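You operate a simulated robot arm through the tools that you are given. There is no shell and no other tool. Be economical: measure what you need, move in short steps, check, and stop when the job is done.

You run a simulated robot arm. Do the job below in one go: nothing can be reset, and whatever is moved stays where it is left.

Task
Prime the doser, then give the red vial 3 shots of pink reagent and put it back.
Fine: prime with one shot into the drip cup and no more; swing the spout back over it; same well as before.

Only the result counts: the job must be done as asked and must still hold three seconds after the hand-in. Knocking over, shifting, dropping, spilling or breaking anything else fails it.

Robot
A 6-joint arm with a fingered hand, on a carriage that runs on a rail from [-0.001, -1.257] to [0.001, 0.883] (x, y) and turns from -128 to 205 degrees about z. Base frame: it is fixed where the carriage stands at the start and does not move with it; the origin is on the floor, on the carriage's upright axis, x ahead of it, y to its left, z up. Readings come in m, degrees, newtons and seconds.
Its first joint turns from -166.0 to 166.0 degrees. Places, roughly: doser [0.8, 0.5, 0.8]; doser button [0.7, 0.5, 0.9]; doser spout [0.8, 0.5, 0.9]; well of the doser [0.7, 0.4, 0.8]. Payload 4 kg.
The tool frame sits at the grasp point between the pads (the TCP): z along the fingers, y along the line on which they close. The tips reach 0.026 m beyond it. The gripper opens to 0.132 m. The gripper's body begins 0.073 m behind the TCP. The gripper is a hand of 4 fingers: y runs from the thumb to the fingers, the wrist lies at [0, 0, -0.239] in the tool frame, and closing takes about 1.5 s.
Orientation is that of the tool frame in the base frame, as a unit quaternion [w, x, y, z]. With the fingers straight down and closing along the base's y, the tool's x points along the base's -x, its y along +y and its z along -z.

Tools
- The arm moves only by the tool step_arm. Its argument "increments" is a list of rows, each an object of numbers (a shift or turn left out is 0, a gripper value left out holds the last): "ax", "ay", "az": the turn, a rotation vector about the base's x, y, z in units of 5 degrees (1.0 is 5 degrees); "tx", "ty", "tz": the shift along the base's x, y, z in units of 25 mm (1.0 is 25 mm); "grip": the gripper command, from -1 (fully open) to 1 (shut), values between in proportion. In form: [{"ax": .., "ay": .., "az": .., "tx": .., "ty": .., "tz": .., "grip": ..}, ...]. A call has 1 to 20 rows; each row shifts and turns the commanded pose from where the row before left it. A call with a number of a shift or a turn outside -1 to 1 is refused whole. A row lasts 0.2 s, in which the tool goes at most 0.05 m and 8.6 degrees; a call with a longer step from one row to the next is refused whole, and so is a gripper value outside its range. A pose out of reach is approached as far as the arm can. The call stops where the force on the tool passes 40 N (or 10 N more than at its start, if that is more) or the arm is blocked; 0.2 s more then pass. The fingers move at their own pace (about 0.045 m/s each) and stop on an object; they squeeze with about 23 N. The grip force told is the motor's: it shows also when the fingers shut on nothing. Time passes only in rows, and 0.2 s behind the last, so rows that do not move let the fingers close. It gives the time, the measured TCP pose, the force on the tool (base axes), the opening and the grip force at its end, in the units of the frame above (readings bear some noise), with the torque about the TCP (base axes, N m) and any sound that the robot's microphone picked up.
- Cameras (640 x 400 px; columns grow to the right, rows downward): "scene" is now at [0.2625, 0.2341, 1.4472]; the picture's right is [0.54, -0.84, 0.00], its down [-0.52, -0.33, -0.79] and it looks along [0.67, 0.42, -0.61] (base axes); focal length 258 px, centre (320, 200). "wrist" rides on the gripper at [0.068, 0.002, -0.097] in the tool frame; the picture's right is [-0.03, 1.00, 0.00], its down [-0.82, -0.02, -0.58] and it looks along [-0.58, -0.01, 0.82] (tool axes); focal length 270 px, centre (320, 200).
- capture(camera): a new picture of that camera. No time passes.
- move_column(by): slides the trunk up (or, below 0, down) by that many m; the arm and the scene camera ride with it, the base frame stays. It gives what a move gives, with no picture.
- base_move(legs): drives the robot by 1 to 6 legs, each [ahead, left, turn to the left] in m, m and degrees, along the robot's own axes; the way and the turn of a leg run together, so that a leg with both is an arc; at most 1.5 m and 180 degrees a leg. The arm and the cameras ride along, it lands a little off, and it stops where it bumps. It keeps to its track: a leg is cut to what the track allows. It gives what a move gives.
- preshape(shape): the hand has 4 fingers and takes this shape, open, in about a second: jaw (thumb against the fingers, like two jaws); tri (thumb and two fingers); tip (a fingertip pinch); poke (one finger out to press); point (the index stretched); flat (the hand flat); cup (the hand cupped); fist (a fist). The gripper value then closes the fingers along that shape, each until it touches; the sizes above hold for jaw. It gives what a move gives, with no picture.
- turn_head(pan, tilt): turns the head with the scene camera to pan (to the left, within 143 degrees either way) and tilt (down, from -29 to 69), counted from straight ahead of the robot. It gives what a move gives.
- point_at(camera, pixels): for up to 12 pixels [column, row] of the newest picture of that camera ("zoom" is the newest enlarged one), the place [x, y, z] in the base frame of the surface seen there, good to about 0.002 m, but the place of the scene camera against the robot may be out by one fixed shift of up to 0.012 m in any direction. No time passes.
- inspect(camera, box): a new picture of the part [left, top, right, bottom] of that camera's present view, enlarged. No time passes.
- close_job(): hands the job in; it is judged then, once.

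Keep the steps short. Do not move on a guess: measure, check each grasp and each placing, and mend mistakes. In all there are 80 turns and 60 pictures (those below and enlarged ones count). Leave the gripper open and the arm clear of the work at the hand-in unless told otherwise, and finish with a single line.

The tools are called after "Request:" as a command line: name --argument value ..., lists and objects as JSON in quotes. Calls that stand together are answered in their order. step_arm: Moves the arm, as the interface text tells. Its arguments: {"type":"object","properties":{"increments":{"type":"array","items":{"type":"object","properties":{"ax":{"type":"number"},"ay":{"type":"number"},"az":{"type":"number"},"tx":{"type":"number"},"ty":{"type":"number"},"tz":{"type":"number"},"grip":{"type":"number"}}}}},"required":["increments"]} The other tools are called the same way: move_column (by) slides the trunk up or down; preshape (shape) gives the hand a shape; base_move (legs) drives the base; turn_head (pan, tilt) turns the head that bears the scene camera; capture (camera) takes a picture; point_at (camera, pixels) gives the place of the surface under pixels of a picture; inspect (camera, box) takes an enlarged picture of a part of a camera's view; close_job () hands the job in.

At the start:

```text
time: 0.0
position: [0.4605, 0.4193, 1.2715]
tool_rot: [-0.001, 0.0, 1.0, 0.0]
contact_force: [0.9, 0.5, -0.2]
ft_torque: [0.03, 0.03, -0.02]
finger_gap: 0.1317
gripper_force: 0.1
shape: jaw
trunk travel left (down, up): [-0.45, 0.178]
robot x, y, heading: [-0.0025, -0.0052, -0.1]
head pan, tilt: [32.4, 37.7]
```

scene: 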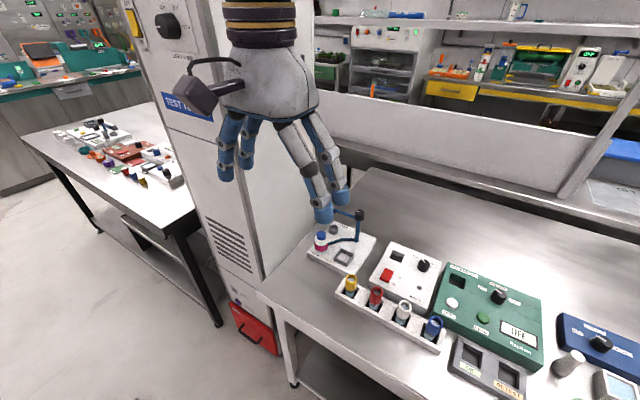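
wrist: 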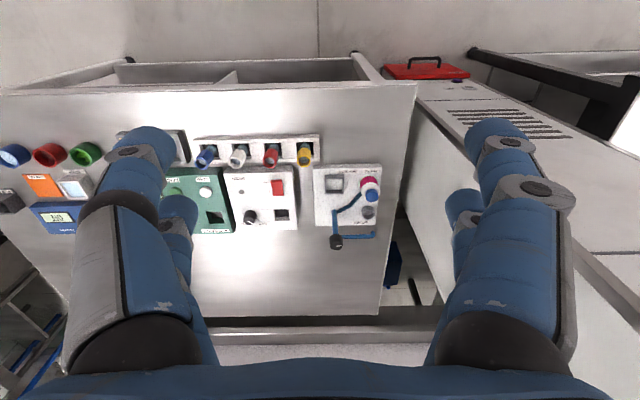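

I look first at the doser and rack closely in both cameras.

Request:
inspect --camera "scene" --box '[290, 190, 450, 350]'

Request:
inspect --camera "wrist" --box '[190, 120, 400, 251]'

```text
2.50 times, centred on (370, 270) of scene
```

zoom: 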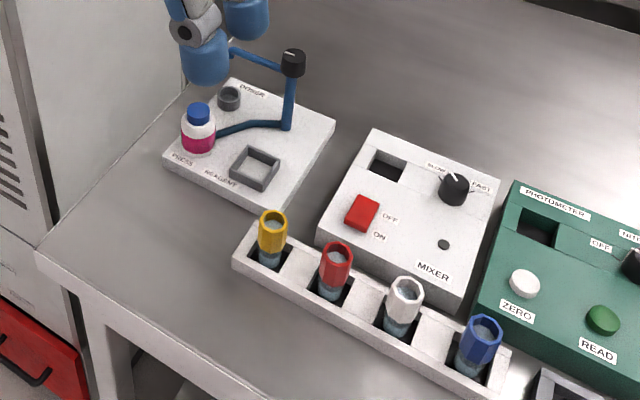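

```text
3.05 times, centred on (295, 186) of wrist
```

zoom: 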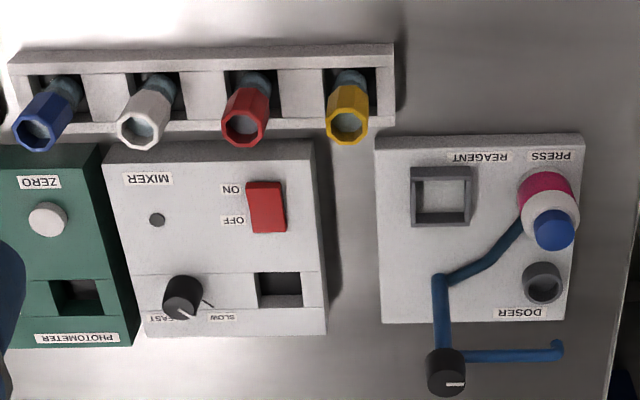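

Spout (blue arm, black knob) appears parked over the drip cup at wrist zoom (543,283). I measure the parts on this zoom: button, cup, well, knob, spout tip, red vial rim, rack.

Request:
point_at --camera "zoom" --pixels '[[554, 228], [543, 283], [440, 203], [446, 360], [557, 345], [500, 356], [440, 280], [244, 118], [350, 115], [257, 80], [300, 128], [400, 300]]'

Request:
inspect --camera "scene" --box '[300, 195, 380, 275]'

```text
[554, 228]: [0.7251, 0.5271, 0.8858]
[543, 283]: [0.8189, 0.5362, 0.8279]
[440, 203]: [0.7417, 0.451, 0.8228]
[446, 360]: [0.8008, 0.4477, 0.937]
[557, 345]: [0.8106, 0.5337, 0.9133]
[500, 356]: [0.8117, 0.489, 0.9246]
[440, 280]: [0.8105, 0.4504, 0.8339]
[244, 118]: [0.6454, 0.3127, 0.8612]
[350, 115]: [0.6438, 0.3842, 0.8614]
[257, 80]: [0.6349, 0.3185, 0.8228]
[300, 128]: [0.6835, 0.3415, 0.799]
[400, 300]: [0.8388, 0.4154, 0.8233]
```

```text
5.00 times, centred on (340, 235) of scene
```

zoom: 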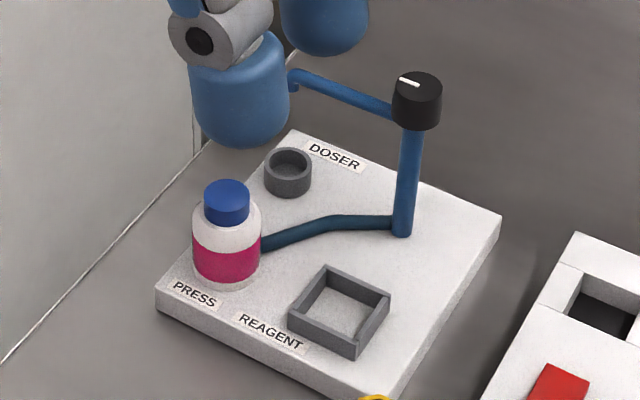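

The spout tip (0.811,0.534) is over the drip cup, the post is at (0.81,0.45), the well at (0.742,0.451), the button at (0.725,0.527,0.886). I take the poke shape and check where its fingertip lies.

Request:
preshape --shape "poke"

Request:
capture --camera "wrist"

Request:
capture --camera "scene"

```text
time: 0.9
position: [0.4626, 0.4206, 1.2727]
tool_rot: [-0.001, 0.0, 1.0, 0.0]
contact_force: [0.2, -0.6, 0.0]
ft_torque: [-0.01, 0.02, -0.02]
finger_gap: 0.0
gripper_force: 0.0
shape: poke
trunk travel left (down, up): [-0.45, 0.178]
robot x, y, heading: [0.0013, -0.0002, 0.1]
head pan, tilt: [32.4, 37.7]
```

```text
54 pictures are left
```

wrist: 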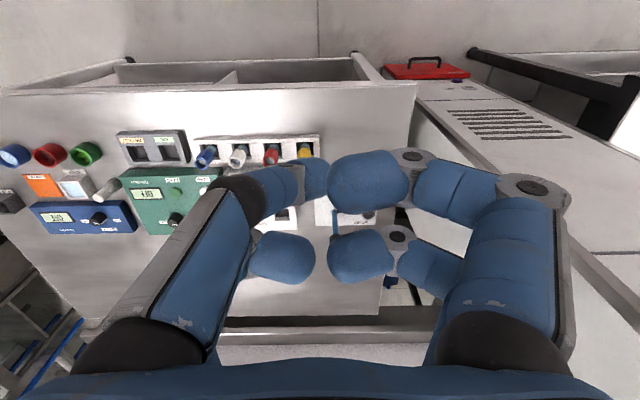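

```text
53 pictures are left
```

scene: 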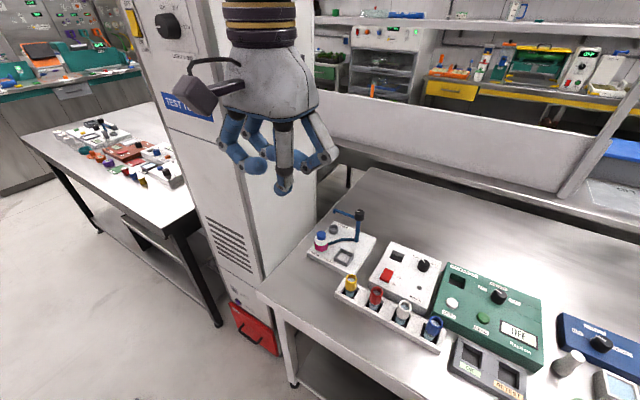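

All fingers fold inward. I measure their tips, enlarged in the scene.

Request:
inspect --camera "scene" --box '[210, 90, 350, 210]'

Request:
point_at --camera "wrist" --pixels '[[368, 180], [360, 255], [282, 258], [318, 178], [445, 185], [512, 220]]'

```text
3.33 times, centred on (280, 150) of scene
```

zoom: 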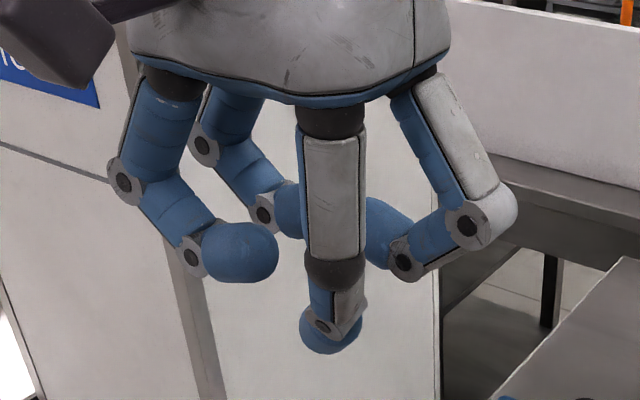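

```text
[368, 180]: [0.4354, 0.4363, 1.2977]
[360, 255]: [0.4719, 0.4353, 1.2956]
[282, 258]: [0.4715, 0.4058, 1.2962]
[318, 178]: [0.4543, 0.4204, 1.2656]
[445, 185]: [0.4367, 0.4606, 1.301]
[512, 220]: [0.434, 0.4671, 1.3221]
```

Request:
point_at --camera "zoom" --pixels '[[330, 348], [330, 335], [310, 335], [355, 330], [240, 278], [350, 310], [330, 352]]'

Request:
inspect --camera "wrist" --box '[210, 130, 420, 261]'

```text
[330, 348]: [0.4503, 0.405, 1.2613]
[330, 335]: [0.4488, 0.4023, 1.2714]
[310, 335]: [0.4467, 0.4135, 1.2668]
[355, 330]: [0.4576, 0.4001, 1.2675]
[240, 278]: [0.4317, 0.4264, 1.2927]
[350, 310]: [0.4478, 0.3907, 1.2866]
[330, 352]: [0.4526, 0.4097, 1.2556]
```

```text
3.05 times, centred on (315, 196) of wrist
```

zoom: 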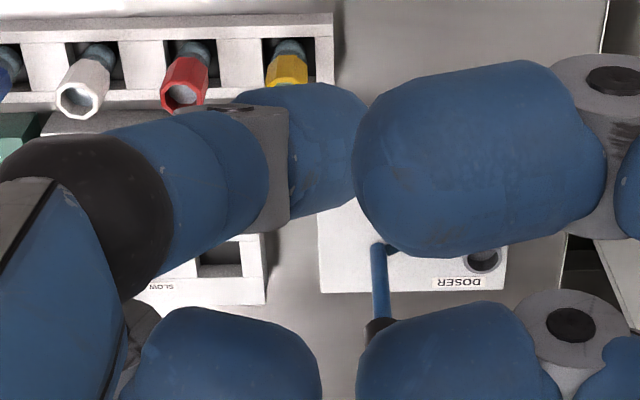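

The poke tip is about 25 mm below the TCP, nearly under it. I go above the button, staying high, then check.

Request:
step_arm --increments '[{"tx": 1, "ty": 0.4}, {"tx": 1, "ty": 0.4}, {"tx": 1, "ty": 0.4}, {"tx": 1, "ty": 0.4}, {"tx": 1, "ty": 0.4}, {"tx": 1, "ty": 0.4}, {"tx": 1, "ty": 0.4}, {"tx": 1, "ty": 0.4}, {"tx": 1, "ty": 0.4}, {"tx": 1, "ty": 0.4}, {"tx": 0.7, "ty": 0.3, "tz": -1}, {"tz": -1}, {"tz": -1}, {"tz": -1}, {"tz": -1}, {"tz": -1}, {"tz": -1}, {"tz": -1}]'

Request:
capture --camera "wrist"

Request:
capture --camera "scene"

```text
time: 4.7
position: [0.7293, 0.5279, 1.0717]
tool_rot: [0.0, 0.0, 1.0, 0.0]
contact_force: [0.7, -0.6, 0.9]
ft_torque: [0.04, 0.0, -0.02]
finger_gap: 0.0001
gripper_force: 0.0
shape: poke
trunk travel left (down, up): [-0.45, 0.178]
robot x, y, heading: [0.0008, 0.0018, 0.2]
head pan, tilt: [32.4, 37.7]
```

```text
50 pictures are left
```

wrist: 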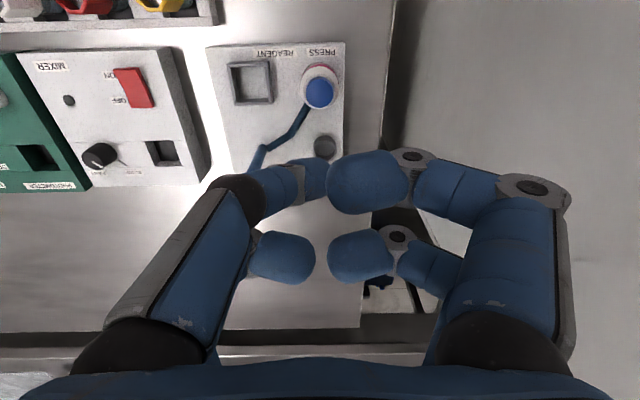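

```text
49 pictures are left
```

scene: 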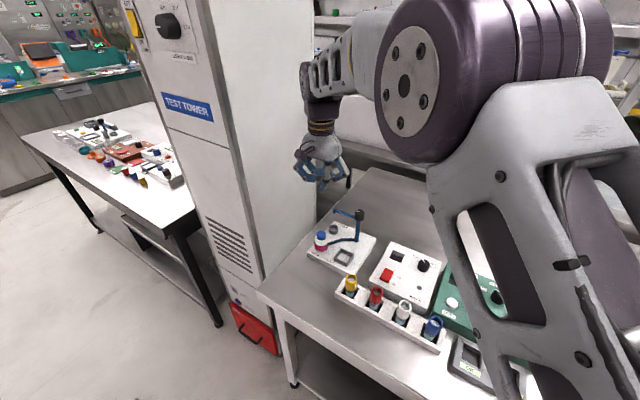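

Request:
point_at --camera "wrist" --pixels '[[320, 92], [308, 92], [333, 90], [320, 78], [320, 104], [319, 176], [318, 165], [325, 145], [251, 82], [370, 185]]'

Request:
inspect --camera "scene" --box '[285, 120, 385, 270]'

```text
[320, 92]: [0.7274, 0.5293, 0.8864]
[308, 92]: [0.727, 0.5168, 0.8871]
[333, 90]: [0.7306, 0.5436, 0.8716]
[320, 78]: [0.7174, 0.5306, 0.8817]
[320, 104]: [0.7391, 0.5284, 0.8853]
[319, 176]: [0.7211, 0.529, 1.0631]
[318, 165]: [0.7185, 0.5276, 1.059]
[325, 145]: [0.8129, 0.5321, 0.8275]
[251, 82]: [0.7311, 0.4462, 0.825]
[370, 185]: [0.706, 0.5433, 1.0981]
```

```text
2.67 times, centred on (335, 195) of scene
```

zoom: 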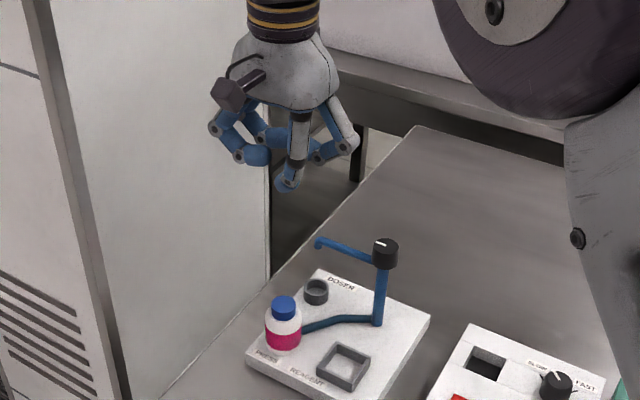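

The fingertip sits under the TCP; the button centre is (0.728, 0.529), top 0.887. I lower to about 20 mm above it.

Request:
step_arm --increments '[{"tz": -1, "ty": 0.04, "tx": -0.04}, {"tz": -1}, {"tz": -1}, {"tz": -1}, {"tz": -1}, {"tz": -0.5}, {}]'

Request:
inspect --camera "scene" --box '[285, 170, 385, 270]'

Request:
capture --camera "wrist"

```text
time: 6.3
position: [0.7283, 0.5293, 0.9355]
tool_rot: [0.0, 0.0, 1.0, 0.0]
contact_force: [-0.8, 0.0, -0.8]
ft_torque: [0.01, -0.01, -0.01]
finger_gap: 0.0
gripper_force: 0.0
shape: poke
trunk travel left (down, up): [-0.45, 0.178]
robot x, y, heading: [-0.0014, -0.0009, -0.1]
head pan, tilt: [32.4, 37.7]
```

```text
4.00 times, centred on (335, 220) of scene
```

zoom: 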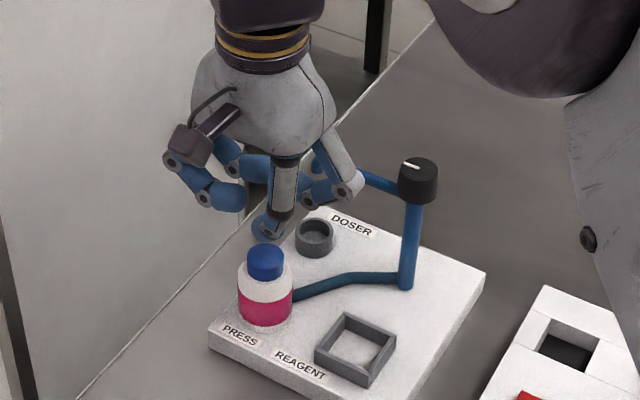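

```text
46 pictures are left
```

wrist: 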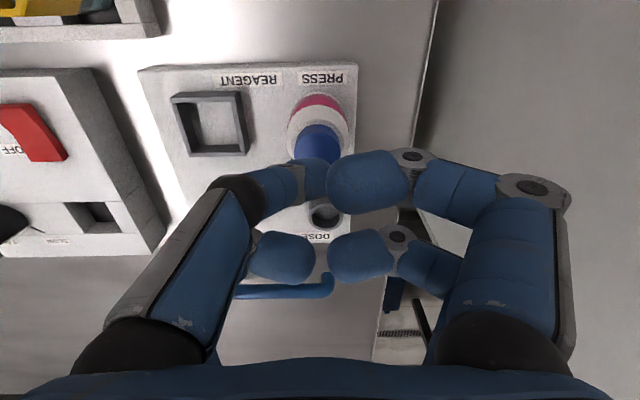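

The tip is above the button. I press down gently in 2.5 mm rows.

Request:
step_arm --increments '[{"tz": -0.2}, {"tz": -0.2}, {"tz": -0.2}, {"tz": -0.1}, {"tz": -0.1}, {"tz": -0.1}, {"tz": -0.1}, {"tz": -0.05}, {"tz": -0.05}, {"tz": -0.05}]'

```text
time: 8.5
position: [0.7282, 0.5295, 0.9061]
tool_rot: [0.0, 0.0, 1.0, 0.0]
contact_force: [-1.1, -0.8, 5.3]
ft_torque: [-0.01, 0.04, 0.02]
finger_gap: 0.0
gripper_force: 0.0
shape: poke
trunk travel left (down, up): [-0.45, 0.178]
robot x, y, heading: [0.0006, 0.0029, 0.1]
head pan, tilt: [32.4, 37.7]
heard: click
```

A click was heard at 5 N. I raise straight up and look in the drip cup.

Request:
step_arm --increments '[{"tz": 0.4}, {"tz": 0.8}, {"tz": 1}, {"tz": 1}, {"tz": 1}, {"tz": 1}]'

Request:
inspect --camera "scene" --box '[295, 190, 375, 270]'

```text
time: 9.9
position: [0.7274, 0.5298, 1.0349]
tool_rot: [0.0, 0.0, 1.0, 0.0]
contact_force: [0.7, -0.8, -0.6]
ft_torque: [0.0, 0.02, 0.01]
finger_gap: 0.0001
gripper_force: 0.1
shape: poke
trunk travel left (down, up): [-0.45, 0.178]
robot x, y, heading: [0.0013, 0.003, -0.1]
head pan, tilt: [32.4, 37.7]
```

```text
5.00 times, centred on (335, 230) of scene
```

zoom: 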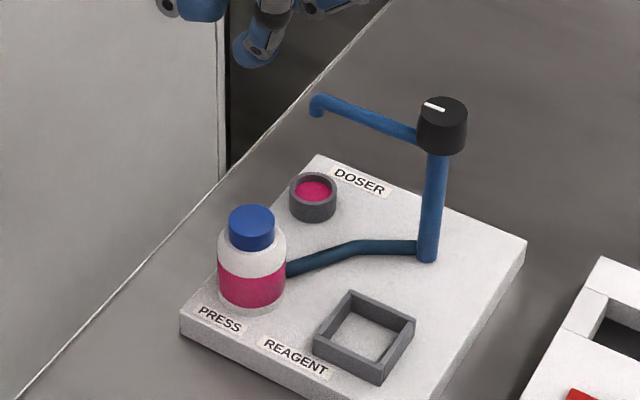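

Pink is in the drip cup: primed with one shot. Next, the vial: I try the tip pinch and look at its form.

Request:
preshape --shape "tip"

Request:
capture --camera "wrist"

Request:
inspect --camera "scene" --box '[270, 110, 390, 230]'

```text
time: 10.8
position: [0.7269, 0.53, 1.0356]
tool_rot: [0.0, 0.0, 1.0, 0.001]
contact_force: [-0.3, 0.1, -0.6]
ft_torque: [-0.01, -0.01, 0.01]
finger_gap: 0.1319
gripper_force: 0.1
shape: tip
trunk travel left (down, up): [-0.45, 0.178]
robot x, y, heading: [0.0004, -0.0003, 0.1]
head pan, tilt: [32.4, 37.7]
```

```text
44 pictures are left
```

wrist: 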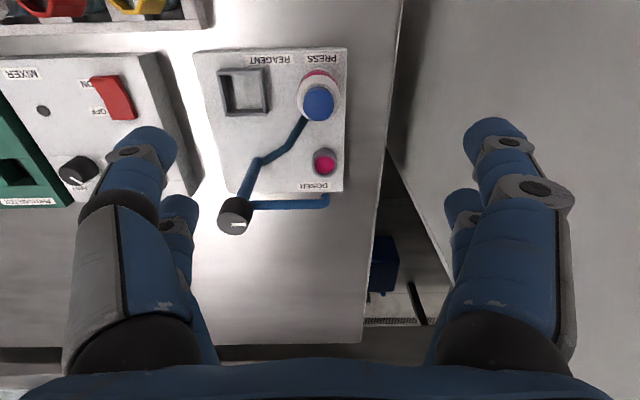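

```text
3.33 times, centred on (330, 170) of scene
```

zoom: 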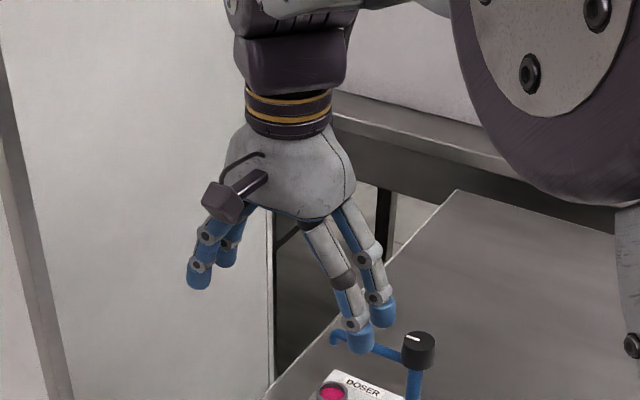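

The open forms look alike. I measure the doser parts from this nearer view, then move above the red vial, closing partly to see how the tip pinch closes.

Request:
point_at --camera "wrist" --pixels '[[222, 72], [268, 72], [222, 114], [268, 114], [245, 95], [236, 206], [235, 215], [222, 213], [251, 213], [327, 196], [325, 163], [290, 206]]'

Request:
step_arm --increments '[{"tz": 1, "grip": 0.1}, {"tz": 1}, {"tx": -0.36, "ty": -0.96}, {"tx": -0.36, "ty": -0.96}, {"tx": -0.36, "ty": -0.96}, {"tx": -0.36, "ty": -0.96}, {"tx": -0.36, "ty": -0.96}, {"tx": -0.36, "ty": -0.96}, {"tx": -0.36, "ty": -0.96}, {"tx": -0.36, "ty": -0.96}, {"tx": -0.36, "ty": -0.96}, {}]'

Request:
capture --camera "wrist"

Request:
capture --camera "scene"

```text
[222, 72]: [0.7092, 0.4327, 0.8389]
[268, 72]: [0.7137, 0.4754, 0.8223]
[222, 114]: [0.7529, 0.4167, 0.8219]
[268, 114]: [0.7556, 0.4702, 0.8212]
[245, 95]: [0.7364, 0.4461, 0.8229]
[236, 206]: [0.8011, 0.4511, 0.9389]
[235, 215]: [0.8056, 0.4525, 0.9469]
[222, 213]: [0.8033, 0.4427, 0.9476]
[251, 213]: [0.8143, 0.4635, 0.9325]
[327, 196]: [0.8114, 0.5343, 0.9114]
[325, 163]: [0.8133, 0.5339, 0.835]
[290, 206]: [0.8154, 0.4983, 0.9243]
```

```text
time: 13.4
position: [0.6464, 0.3125, 1.0867]
tool_rot: [0.0, 0.001, 1.0, 0.0]
contact_force: [0.0, -0.1, -0.3]
ft_torque: [-0.02, 0.02, -0.02]
finger_gap: 0.0598
gripper_force: 0.1
shape: tip
trunk travel left (down, up): [-0.45, 0.178]
robot x, y, heading: [-0.0001, -0.0001, 0.4]
head pan, tilt: [32.4, 37.7]
```

```text
42 pictures are left
```

wrist: 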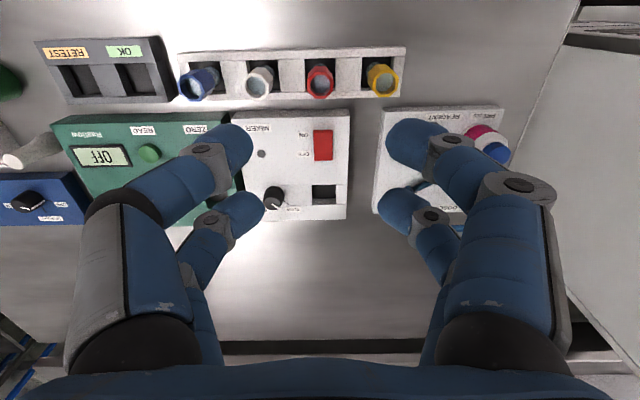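

```text
41 pictures are left
```

scene: 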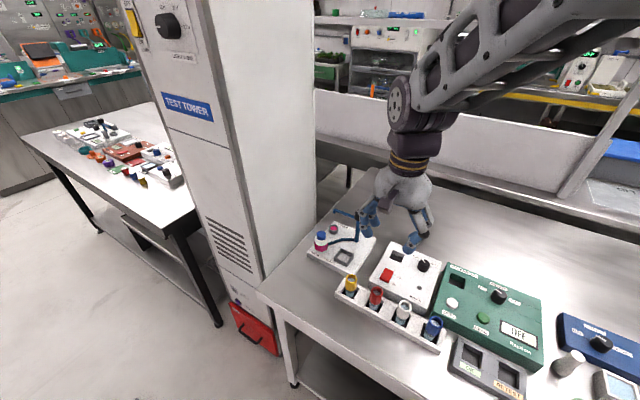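

Request:
point_at --camera "wrist" --pixels '[[235, 145], [245, 213], [412, 145], [400, 210], [252, 140], [388, 140], [319, 80], [319, 68], [319, 95], [306, 80], [333, 80], [319, 86]]'

Request:
inspect --camera "wrist" --box '[260, 30, 420, 130]'

Request:
inspect --camera "scene" --box '[330, 150, 450, 330]'

```text
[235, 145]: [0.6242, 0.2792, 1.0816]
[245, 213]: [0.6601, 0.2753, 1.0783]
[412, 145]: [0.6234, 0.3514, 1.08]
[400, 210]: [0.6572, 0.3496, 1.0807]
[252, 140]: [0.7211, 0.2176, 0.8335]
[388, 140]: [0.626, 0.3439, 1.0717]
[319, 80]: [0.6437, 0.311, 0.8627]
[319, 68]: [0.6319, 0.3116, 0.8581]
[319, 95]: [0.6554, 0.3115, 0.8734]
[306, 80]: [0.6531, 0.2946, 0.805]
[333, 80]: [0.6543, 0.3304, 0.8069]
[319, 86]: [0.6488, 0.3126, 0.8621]
```

```text
4.00 times, centred on (340, 80) of wrist
```

zoom: 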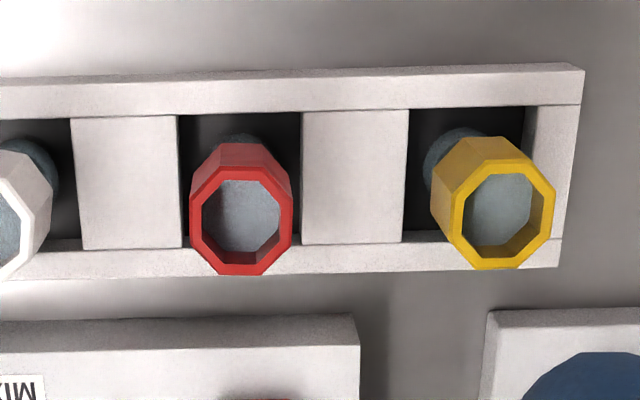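

```text
2.22 times, centred on (390, 240) of scene
```

zoom: 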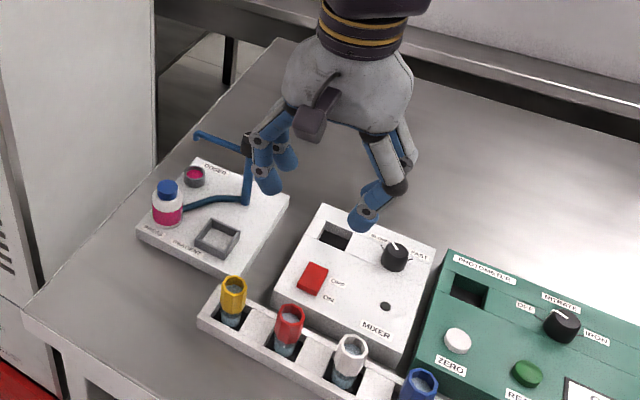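

The red collar centre is (0.644, 0.312), top z≈0.874; the neighbours stand 70 mm off along y. To keep the fingers off them I turn the hand 90° so it closes along x, and open a bit more.

Request:
step_arm --increments '[{"az": 1}, {"az": 1}, {"az": 1}, {"az": 1}, {"az": 1}, {"az": 1}, {"az": 1}, {"az": 1}, {"az": 1}, {"az": 1}, {"az": 1}, {"az": 1}, {"az": 1}, {"az": 1}, {"az": 1}, {"az": 1}, {"az": 1}, {"az": 1}, {}]'

Request:
capture --camera "wrist"

```text
time: 17.4
position: [0.646, 0.3143, 1.0862]
tool_rot: [0.0, 0.707, -0.707, 0.0]
contact_force: [-0.3, -0.2, -0.7]
ft_torque: [-0.02, -0.02, -0.02]
finger_gap: 0.0599
gripper_force: 0.1
shape: tip
trunk travel left (down, up): [-0.45, 0.178]
robot x, y, heading: [0.0032, 0.0012, 0.1]
head pan, tilt: [32.4, 37.7]
```

```text
38 pictures are left
```

wrist: 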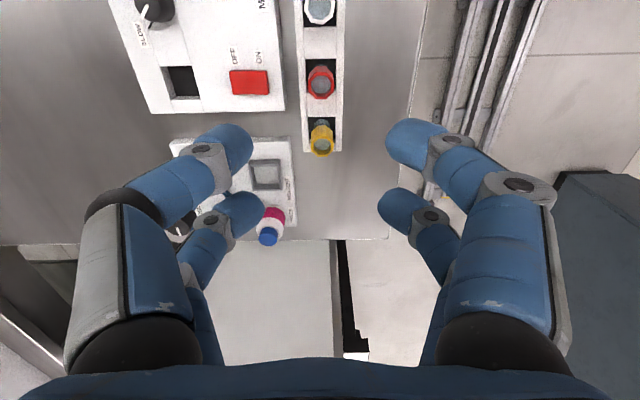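

Request:
point_at --camera "wrist" --pixels '[[320, 84], [320, 70], [320, 96], [308, 82], [333, 82], [281, 60], [320, 113], [339, 85], [303, 60], [220, 145], [413, 140], [500, 190]]'

Request:
inspect --camera "wrist" --box '[240, 30, 400, 170]'

```text
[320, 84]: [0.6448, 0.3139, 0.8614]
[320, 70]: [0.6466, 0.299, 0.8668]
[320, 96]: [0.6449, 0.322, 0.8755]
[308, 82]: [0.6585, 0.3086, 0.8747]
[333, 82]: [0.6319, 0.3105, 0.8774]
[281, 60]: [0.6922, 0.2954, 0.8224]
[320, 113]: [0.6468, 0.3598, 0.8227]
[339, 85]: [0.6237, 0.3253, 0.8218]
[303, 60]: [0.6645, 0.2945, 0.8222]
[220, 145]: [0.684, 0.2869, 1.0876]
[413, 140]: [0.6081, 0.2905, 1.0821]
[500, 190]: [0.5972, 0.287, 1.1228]
```

```text
2.86 times, centred on (320, 100) of wrist
```

zoom: 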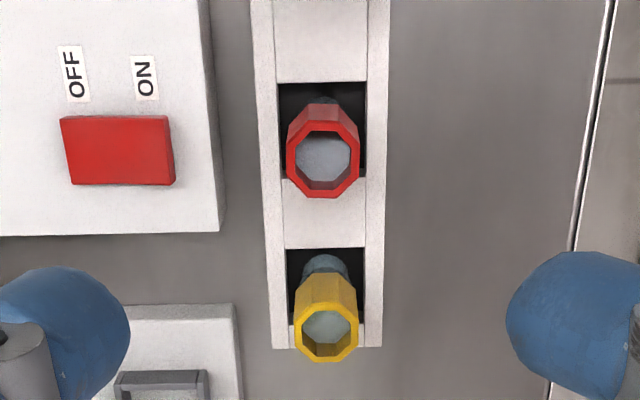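

Target: TCP (0.645, 0.312). Rack top is z 0.822, collar top 0.876. I lower to z≈0.91 and check alignment.

Request:
step_arm --increments '[{"tz": -1, "tx": -0.04, "ty": -0.08}, {"tz": -1}, {"tz": -1}, {"tz": -1}, {"tz": -1}, {"tz": -1}, {"tz": -1}, {}]'

Request:
capture --camera "wrist"

Request:
inspect --camera "scene" --box '[310, 180, 470, 340]'

```text
time: 19.2
position: [0.6443, 0.3125, 0.9095]
tool_rot: [0.0, -0.707, 0.707, 0.001]
contact_force: [0.0, -1.0, 0.1]
ft_torque: [-0.01, 0.01, -0.02]
finger_gap: 0.0599
gripper_force: 0.0
shape: tip
trunk travel left (down, up): [-0.45, 0.178]
robot x, y, heading: [0.0001, -0.0029, 0.1]
head pan, tilt: [32.4, 37.7]
```

```text
36 pictures are left
```

wrist: 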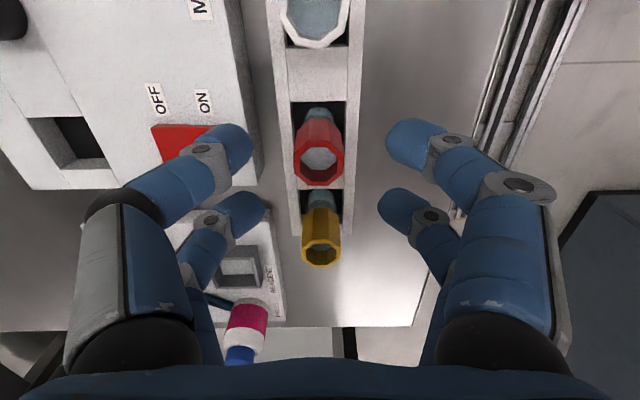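

```text
2.50 times, centred on (390, 260) of scene
```

zoom: 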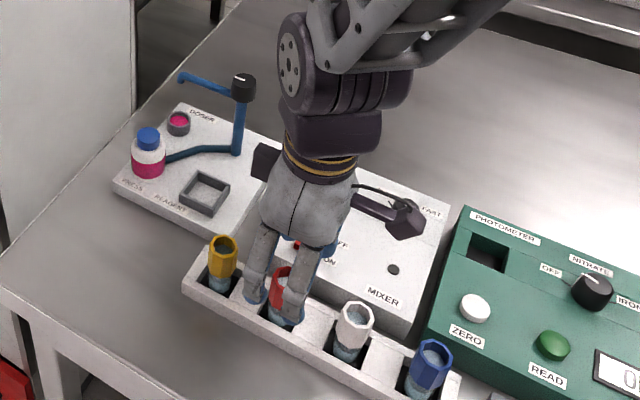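

Centred between the fingers. I lower to z≈0.858 and close.

Request:
step_arm --increments '[{"tz": -0.7}, {"tz": -0.7}, {"tz": -0.65}, {}]'

Request:
inspect --camera "scene" --box '[330, 230, 430, 330]'

Request:
capture --camera "wrist"

```text
time: 20.2
position: [0.6462, 0.3116, 0.8612]
tool_rot: [-0.001, -0.707, 0.707, 0.0]
contact_force: [-0.7, -0.5, 0.0]
ft_torque: [-0.01, -0.03, -0.02]
finger_gap: 0.06
gripper_force: 0.1
shape: tip
trunk travel left (down, up): [-0.45, 0.178]
robot x, y, heading: [0.0028, -0.0011, -0.1]
head pan, tilt: [32.4, 37.7]
```

```text
4.00 times, centred on (380, 280) of scene
```

zoom: 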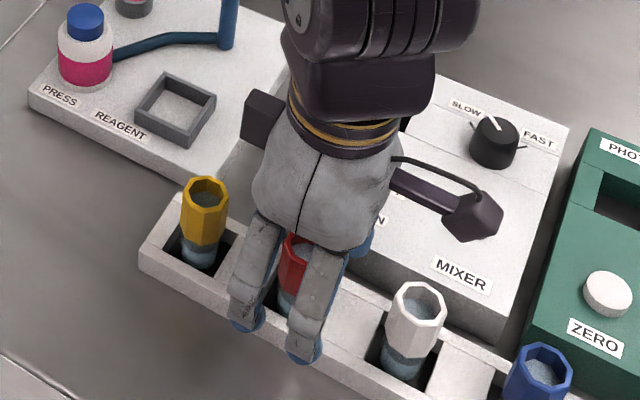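

```text
33 pictures are left
```

wrist: 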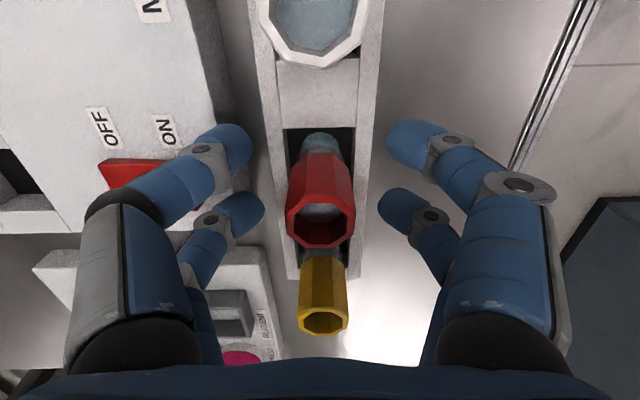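

Request:
step_arm --increments '[{"grip": 0.4}, {"grip": 0.6}, {"grip": 1}, {}, {}, {}, {}, {}]'

Request:
capture --camera "wrist"

```text
time: 22.0
position: [0.6448, 0.313, 0.8613]
tool_rot: [0.0, -0.706, 0.708, 0.0]
contact_force: [-0.7, 0.9, -0.1]
ft_torque: [-0.05, -0.05, 0.02]
finger_gap: 0.0
gripper_force: 23.2
shape: tip
trunk travel left (down, up): [-0.45, 0.178]
robot x, y, heading: [-0.0008, -0.0034, 0.3]
head pan, tilt: [32.4, 37.7]
```

```text
32 pictures are left
```

wrist: 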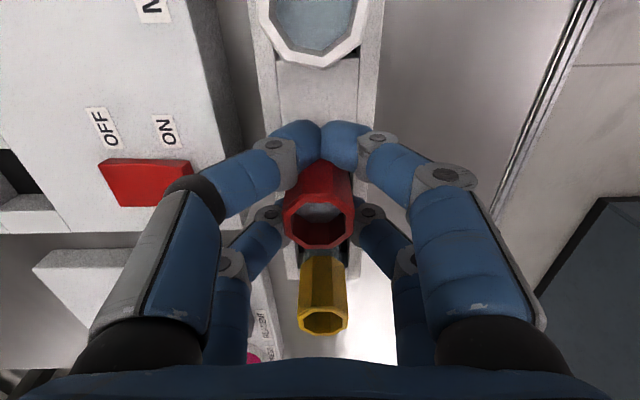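

The gap reads 0: the front pair shut in front of the vial without holding it. I measure where the fingertips are before reopening.

Request:
point_at --camera "wrist" --pixels '[[297, 138], [343, 138], [320, 165], [320, 200], [262, 225], [378, 225], [320, 245], [345, 205]]'

Request:
inspect --camera "scene" --box '[340, 240, 420, 320]'

```text
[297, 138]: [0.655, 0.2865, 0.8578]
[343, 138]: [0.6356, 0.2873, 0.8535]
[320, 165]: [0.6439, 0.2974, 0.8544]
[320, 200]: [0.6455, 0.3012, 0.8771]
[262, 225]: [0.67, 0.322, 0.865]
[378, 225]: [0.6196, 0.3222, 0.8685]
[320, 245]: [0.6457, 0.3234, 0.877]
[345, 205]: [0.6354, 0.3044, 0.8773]
```

```text
5.00 times, centred on (380, 280) of scene
```

zoom: 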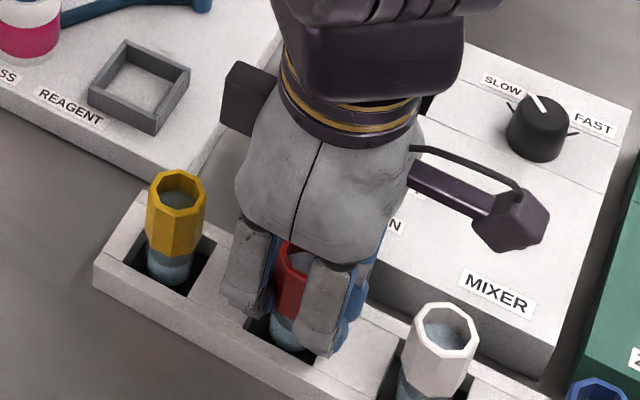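

The pairs closed before and behind the vial, which stands unmoved. I reopen partway, rise, and take the jaw shape instead.

Request:
step_arm --increments '[{"grip": 0.5}, {"grip": 0.1}, {}, {}, {}, {"tz": 0.5}, {"tz": 1}, {"tz": 1}, {"tz": 1}, {"tz": 1}, {}]'

Request:
preshape --shape "jaw"

Request:
step_arm --increments '[{"grip": 1}, {}, {}, {}, {}, {}, {}, {}, {}]'

Request:
capture --camera "wrist"

```text
time: 24.4
position: [0.6459, 0.3102, 0.9732]
tool_rot: [0.0, 0.708, -0.707, 0.001]
contact_force: [0.3, -0.4, -0.3]
ft_torque: [0.0, 0.0, -0.01]
finger_gap: 0.0589
gripper_force: 0.1
shape: tip
trunk travel left (down, up): [-0.45, 0.178]
robot x, y, heading: [-0.0036, -0.0024, 0.2]
head pan, tilt: [32.4, 37.7]
```

```text
time: 25.3
position: [0.6455, 0.3101, 0.9728]
tool_rot: [0.0, 0.707, -0.707, 0.0]
contact_force: [-0.4, -0.2, -0.4]
ft_torque: [0.05, 0.0, 0.02]
finger_gap: 0.1319
gripper_force: 0.0
shape: jaw
trunk travel left (down, up): [-0.45, 0.178]
robot x, y, heading: [-0.0011, -0.0002, 0.2]
head pan, tilt: [32.4, 37.7]
```

```text
time: 27.3
position: [0.6453, 0.3097, 0.9734]
tool_rot: [0.0, 0.708, -0.706, 0.001]
contact_force: [-0.1, -0.1, -0.6]
ft_torque: [-0.02, 0.01, 0.01]
finger_gap: 0.0003
gripper_force: 23.2
shape: jaw
trunk travel left (down, up): [-0.45, 0.178]
robot x, y, heading: [0.0002, 0.0049, -0.1]
head pan, tilt: [32.4, 37.7]
```

```text
30 pictures are left
```

wrist: 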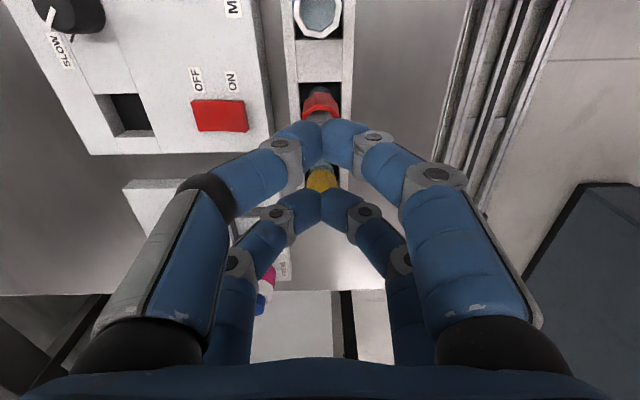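

Request:
point_at --camera "wrist" --pixels '[[299, 138], [341, 138], [303, 122], [303, 155], [302, 210], [339, 210], [302, 196], [302, 226], [320, 105], [320, 178]]'

Request:
inspect --camera "wrist" --box '[240, 80, 400, 240]'

```text
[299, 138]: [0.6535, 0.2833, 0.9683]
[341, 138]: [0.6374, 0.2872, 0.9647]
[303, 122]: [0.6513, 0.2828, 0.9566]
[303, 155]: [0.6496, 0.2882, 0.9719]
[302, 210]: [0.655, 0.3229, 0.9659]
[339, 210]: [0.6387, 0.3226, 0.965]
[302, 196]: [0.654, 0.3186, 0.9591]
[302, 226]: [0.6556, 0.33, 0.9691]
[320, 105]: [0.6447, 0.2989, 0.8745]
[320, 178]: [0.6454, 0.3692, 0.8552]
```

```text
2.50 times, centred on (320, 160) of wrist
```

zoom: 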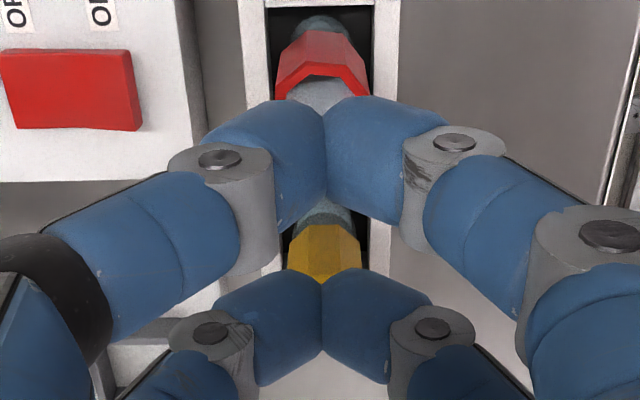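

Each side has two fingers, at ±19 mm from the TCP along y, so a small vial slips between the pairs. I use just the rear pair: TCP at y=0.293, which puts that pair on the vial, with the front pair still clear of the white vial.

Request:
step_arm --increments '[{"grip": 0.1}, {"ty": -0.68}, {}, {}, {}, {"tz": -1}, {"tz": -1}, {"tz": -1}, {}]'

Request:
capture --camera "wrist"

```text
time: 29.3
position: [0.6436, 0.2927, 0.898]
tool_rot: [0.0, 0.707, -0.707, 0.0]
contact_force: [-0.1, -0.1, 0.6]
ft_torque: [0.0, -0.03, 0.0]
finger_gap: 0.0589
gripper_force: 0.0
shape: jaw
trunk travel left (down, up): [-0.45, 0.178]
robot x, y, heading: [0.0025, 0.0002, -0.2]
head pan, tilt: [32.4, 37.7]
```

```text
28 pictures are left
```

wrist: 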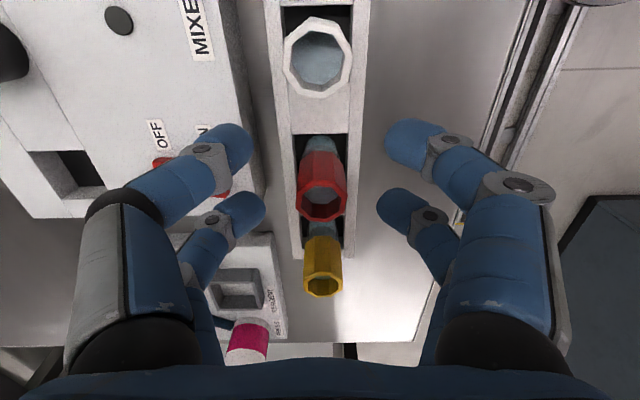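

Request:
step_arm --increments '[{"grip": 0.24}, {}, {"tz": -0.75}, {"tz": -0.75}, {"grip": 0.5}, {"grip": 0.8}, {"grip": 1}, {}, {}, {}, {}]'

Request:
capture --camera "wrist"

```text
time: 31.7
position: [0.645, 0.2933, 0.861]
tool_rot: [0.0, -0.707, 0.708, 0.0]
contact_force: [-0.3, -0.7, -0.5]
ft_torque: [0.0, -0.02, 0.0]
finger_gap: 0.0001
gripper_force: 23.1
shape: jaw
trunk travel left (down, up): [-0.45, 0.178]
robot x, y, heading: [0.0008, -0.0001, 0.2]
head pan, tilt: [32.4, 37.7]
```

```text
27 pictures are left
```

wrist: 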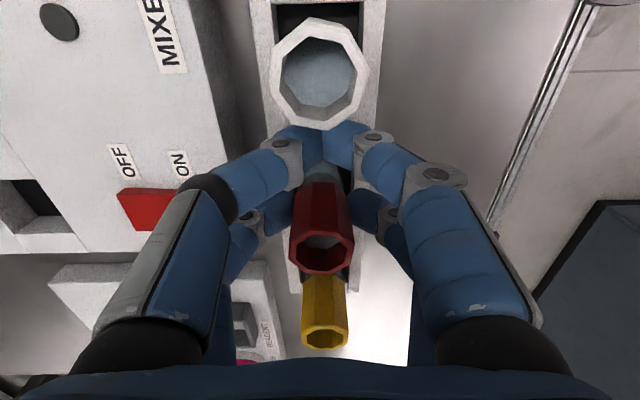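

The rear pair now stops on the collar (knuckles wide apart), the front pair shut on air. I lift a little and check that the vial follows.

Request:
step_arm --increments '[{"tz": 0.4}, {"tz": 0.6}, {"tz": 0.6}, {}]'

Request:
capture --camera "wrist"

Request:
inspect --camera "scene" --box '[320, 220, 430, 330]'

```text
time: 32.7
position: [0.6461, 0.2936, 0.9005]
tool_rot: [-0.001, -0.707, 0.707, 0.0]
contact_force: [0.0, 1.4, -0.8]
ft_torque: [0.03, 0.02, -0.02]
finger_gap: 0.0
gripper_force: 22.8
shape: jaw
trunk travel left (down, up): [-0.45, 0.178]
robot x, y, heading: [-0.0032, 0.0004, -0.1]
head pan, tilt: [32.4, 37.7]
```

```text
26 pictures are left
```

wrist: 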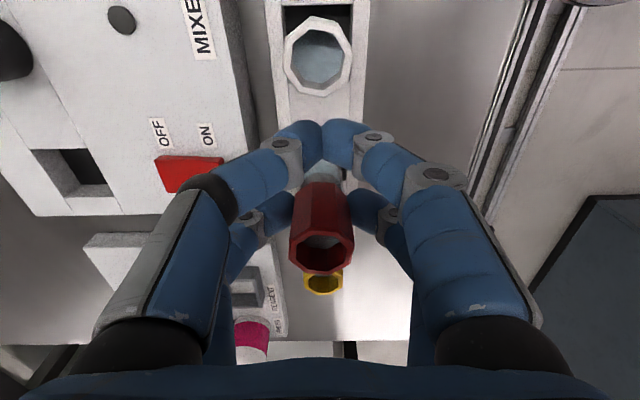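

```text
3.64 times, centred on (375, 275) of scene
```

zoom: 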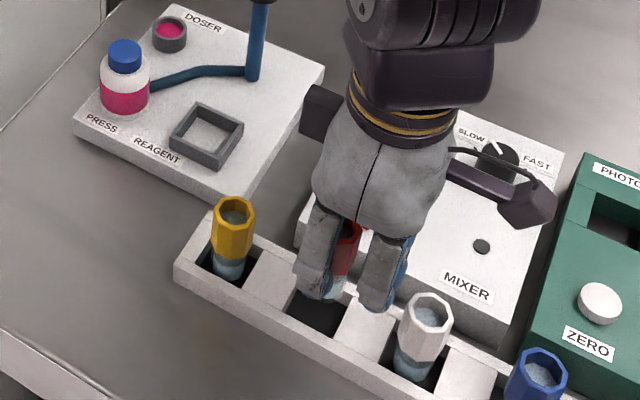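

The vial comes along, held firmly. I raise to z≈1.03 and turn the hand back by 90° while moving to y≈0.38.

Request:
step_arm --increments '[{"tz": 1}, {"tz": 1}, {"tz": 1}, {"tz": 1}, {"tz": 1}, {"az": -1}, {"az": -1}, {"az": -1}, {"az": -1}, {"az": -1}, {"az": -1}, {"az": -1}, {"az": -1}, {"az": -1}]'

Request:
step_arm --increments '[{"az": -1}, {"az": -1}, {"az": -1}, {"az": -1}, {"az": -1}, {"az": -1}, {"az": -1}, {"az": -1}, {"az": -1}, {"ty": 1}, {"ty": 1}, {"ty": 1}, {"ty": 1}, {"ty": 1}, {"ty": 1}, {}]'

Request:
capture --camera "wrist"

Request:
capture --camera "scene"

```text
time: 35.7
position: [0.6474, 0.2946, 1.0246]
tool_rot: [0.0, -0.382, 0.924, 0.0]
contact_force: [-0.4, 0.1, 0.1]
ft_torque: [-0.01, -0.02, 0.05]
finger_gap: 0.0
gripper_force: 22.7
shape: jaw
trunk travel left (down, up): [-0.45, 0.178]
robot x, y, heading: [-0.0028, -0.0008, -0.0]
head pan, tilt: [32.4, 37.7]
```

```text
time: 39.1
position: [0.6466, 0.4437, 1.0257]
tool_rot: [0.0, 0.0, 1.0, 0.0]
contact_force: [0.2, 0.8, 0.1]
ft_torque: [-0.03, -0.02, 0.02]
finger_gap: 0.0
gripper_force: 22.7
shape: jaw
trunk travel left (down, up): [-0.45, 0.178]
robot x, y, heading: [0.0034, -0.0001, -0.2]
head pan, tilt: [32.4, 37.7]
```

```text
24 pictures are left
```

wrist: 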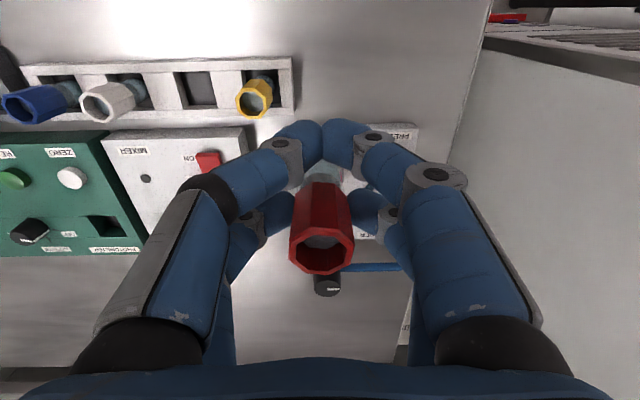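

```text
23 pictures are left
```

scene: 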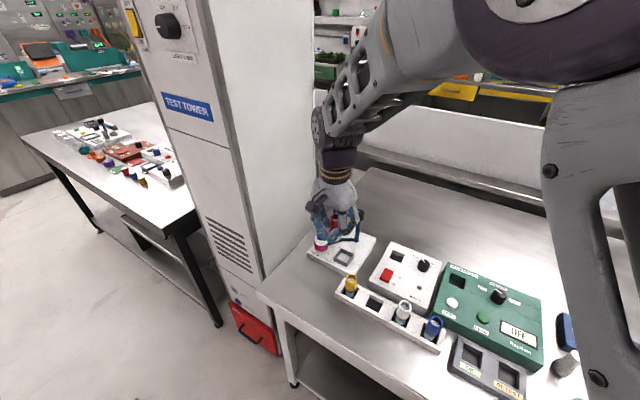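

I measure the well corners, button, knob and the held vial together in a scene enlargement.

Request:
inspect --camera "scene" --box '[295, 185, 385, 285]'

```text
4.00 times, centred on (340, 235) of scene
```

zoom: 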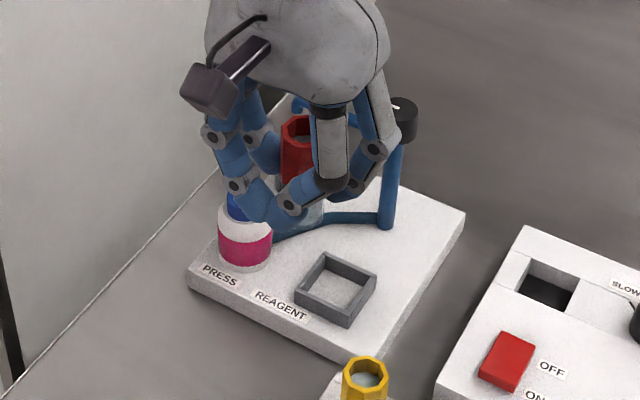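

Request:
point_at --camera "zoom" --pixels '[[310, 273], [351, 269], [362, 298], [321, 301], [336, 288], [365, 360], [346, 374], [385, 374], [292, 128], [312, 208], [300, 150], [318, 220]]'

```text
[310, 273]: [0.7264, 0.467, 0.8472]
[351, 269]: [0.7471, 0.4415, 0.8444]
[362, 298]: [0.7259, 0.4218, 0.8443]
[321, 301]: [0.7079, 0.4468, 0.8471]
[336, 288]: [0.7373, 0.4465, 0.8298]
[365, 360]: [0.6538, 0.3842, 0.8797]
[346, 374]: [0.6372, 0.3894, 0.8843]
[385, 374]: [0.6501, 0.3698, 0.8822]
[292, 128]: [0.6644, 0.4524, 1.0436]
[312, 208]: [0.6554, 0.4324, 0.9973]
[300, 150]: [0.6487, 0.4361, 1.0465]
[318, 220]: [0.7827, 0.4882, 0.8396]
```

Request:
point_at --camera "wrist" --pixels '[[255, 84], [255, 113], [240, 100], [271, 98], [255, 100], [415, 129], [405, 128], [327, 290], [104, 141], [218, 152]]'

Request:
point_at --camera "zoom" --pixels '[[365, 358], [365, 390], [345, 372], [386, 372], [191, 284], [196, 284], [405, 103], [535, 345], [508, 331], [392, 112], [415, 112]]'

```text
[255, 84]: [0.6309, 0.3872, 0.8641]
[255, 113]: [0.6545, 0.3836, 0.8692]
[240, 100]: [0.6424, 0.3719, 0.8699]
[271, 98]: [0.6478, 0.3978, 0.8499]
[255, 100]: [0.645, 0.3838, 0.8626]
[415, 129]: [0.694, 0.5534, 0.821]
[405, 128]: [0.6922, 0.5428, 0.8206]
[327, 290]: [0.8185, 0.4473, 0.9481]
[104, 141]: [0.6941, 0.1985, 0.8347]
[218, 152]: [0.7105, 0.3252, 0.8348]
```

```text
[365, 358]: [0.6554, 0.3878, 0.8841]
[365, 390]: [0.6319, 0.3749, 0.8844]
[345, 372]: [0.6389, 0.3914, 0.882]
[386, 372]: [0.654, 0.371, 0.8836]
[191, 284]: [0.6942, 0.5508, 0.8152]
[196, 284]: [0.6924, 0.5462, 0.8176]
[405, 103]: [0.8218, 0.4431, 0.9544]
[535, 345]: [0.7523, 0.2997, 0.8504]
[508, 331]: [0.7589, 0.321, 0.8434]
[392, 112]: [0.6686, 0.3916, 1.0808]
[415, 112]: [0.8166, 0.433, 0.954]
```

Request:
point_at --camera "wrist" --pixels '[[292, 245], [350, 245], [321, 273], [321, 232], [321, 180], [321, 165], [305, 262], [338, 262]]'

Request:
inspect --camera "wrist" --box '[240, 110, 400, 290]'

```text
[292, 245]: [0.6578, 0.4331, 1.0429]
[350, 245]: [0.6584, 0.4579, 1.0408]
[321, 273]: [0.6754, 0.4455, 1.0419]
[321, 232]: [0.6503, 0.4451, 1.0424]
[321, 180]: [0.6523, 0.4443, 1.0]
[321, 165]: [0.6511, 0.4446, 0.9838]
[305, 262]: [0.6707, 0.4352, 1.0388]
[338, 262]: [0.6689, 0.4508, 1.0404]
```

```text
2.22 times, centred on (320, 200) of wrist
```

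zoom: 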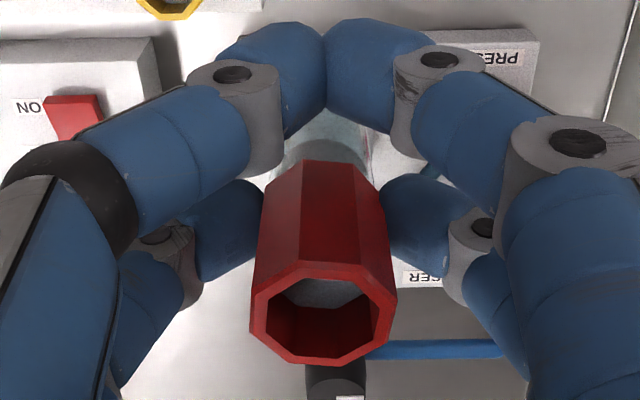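

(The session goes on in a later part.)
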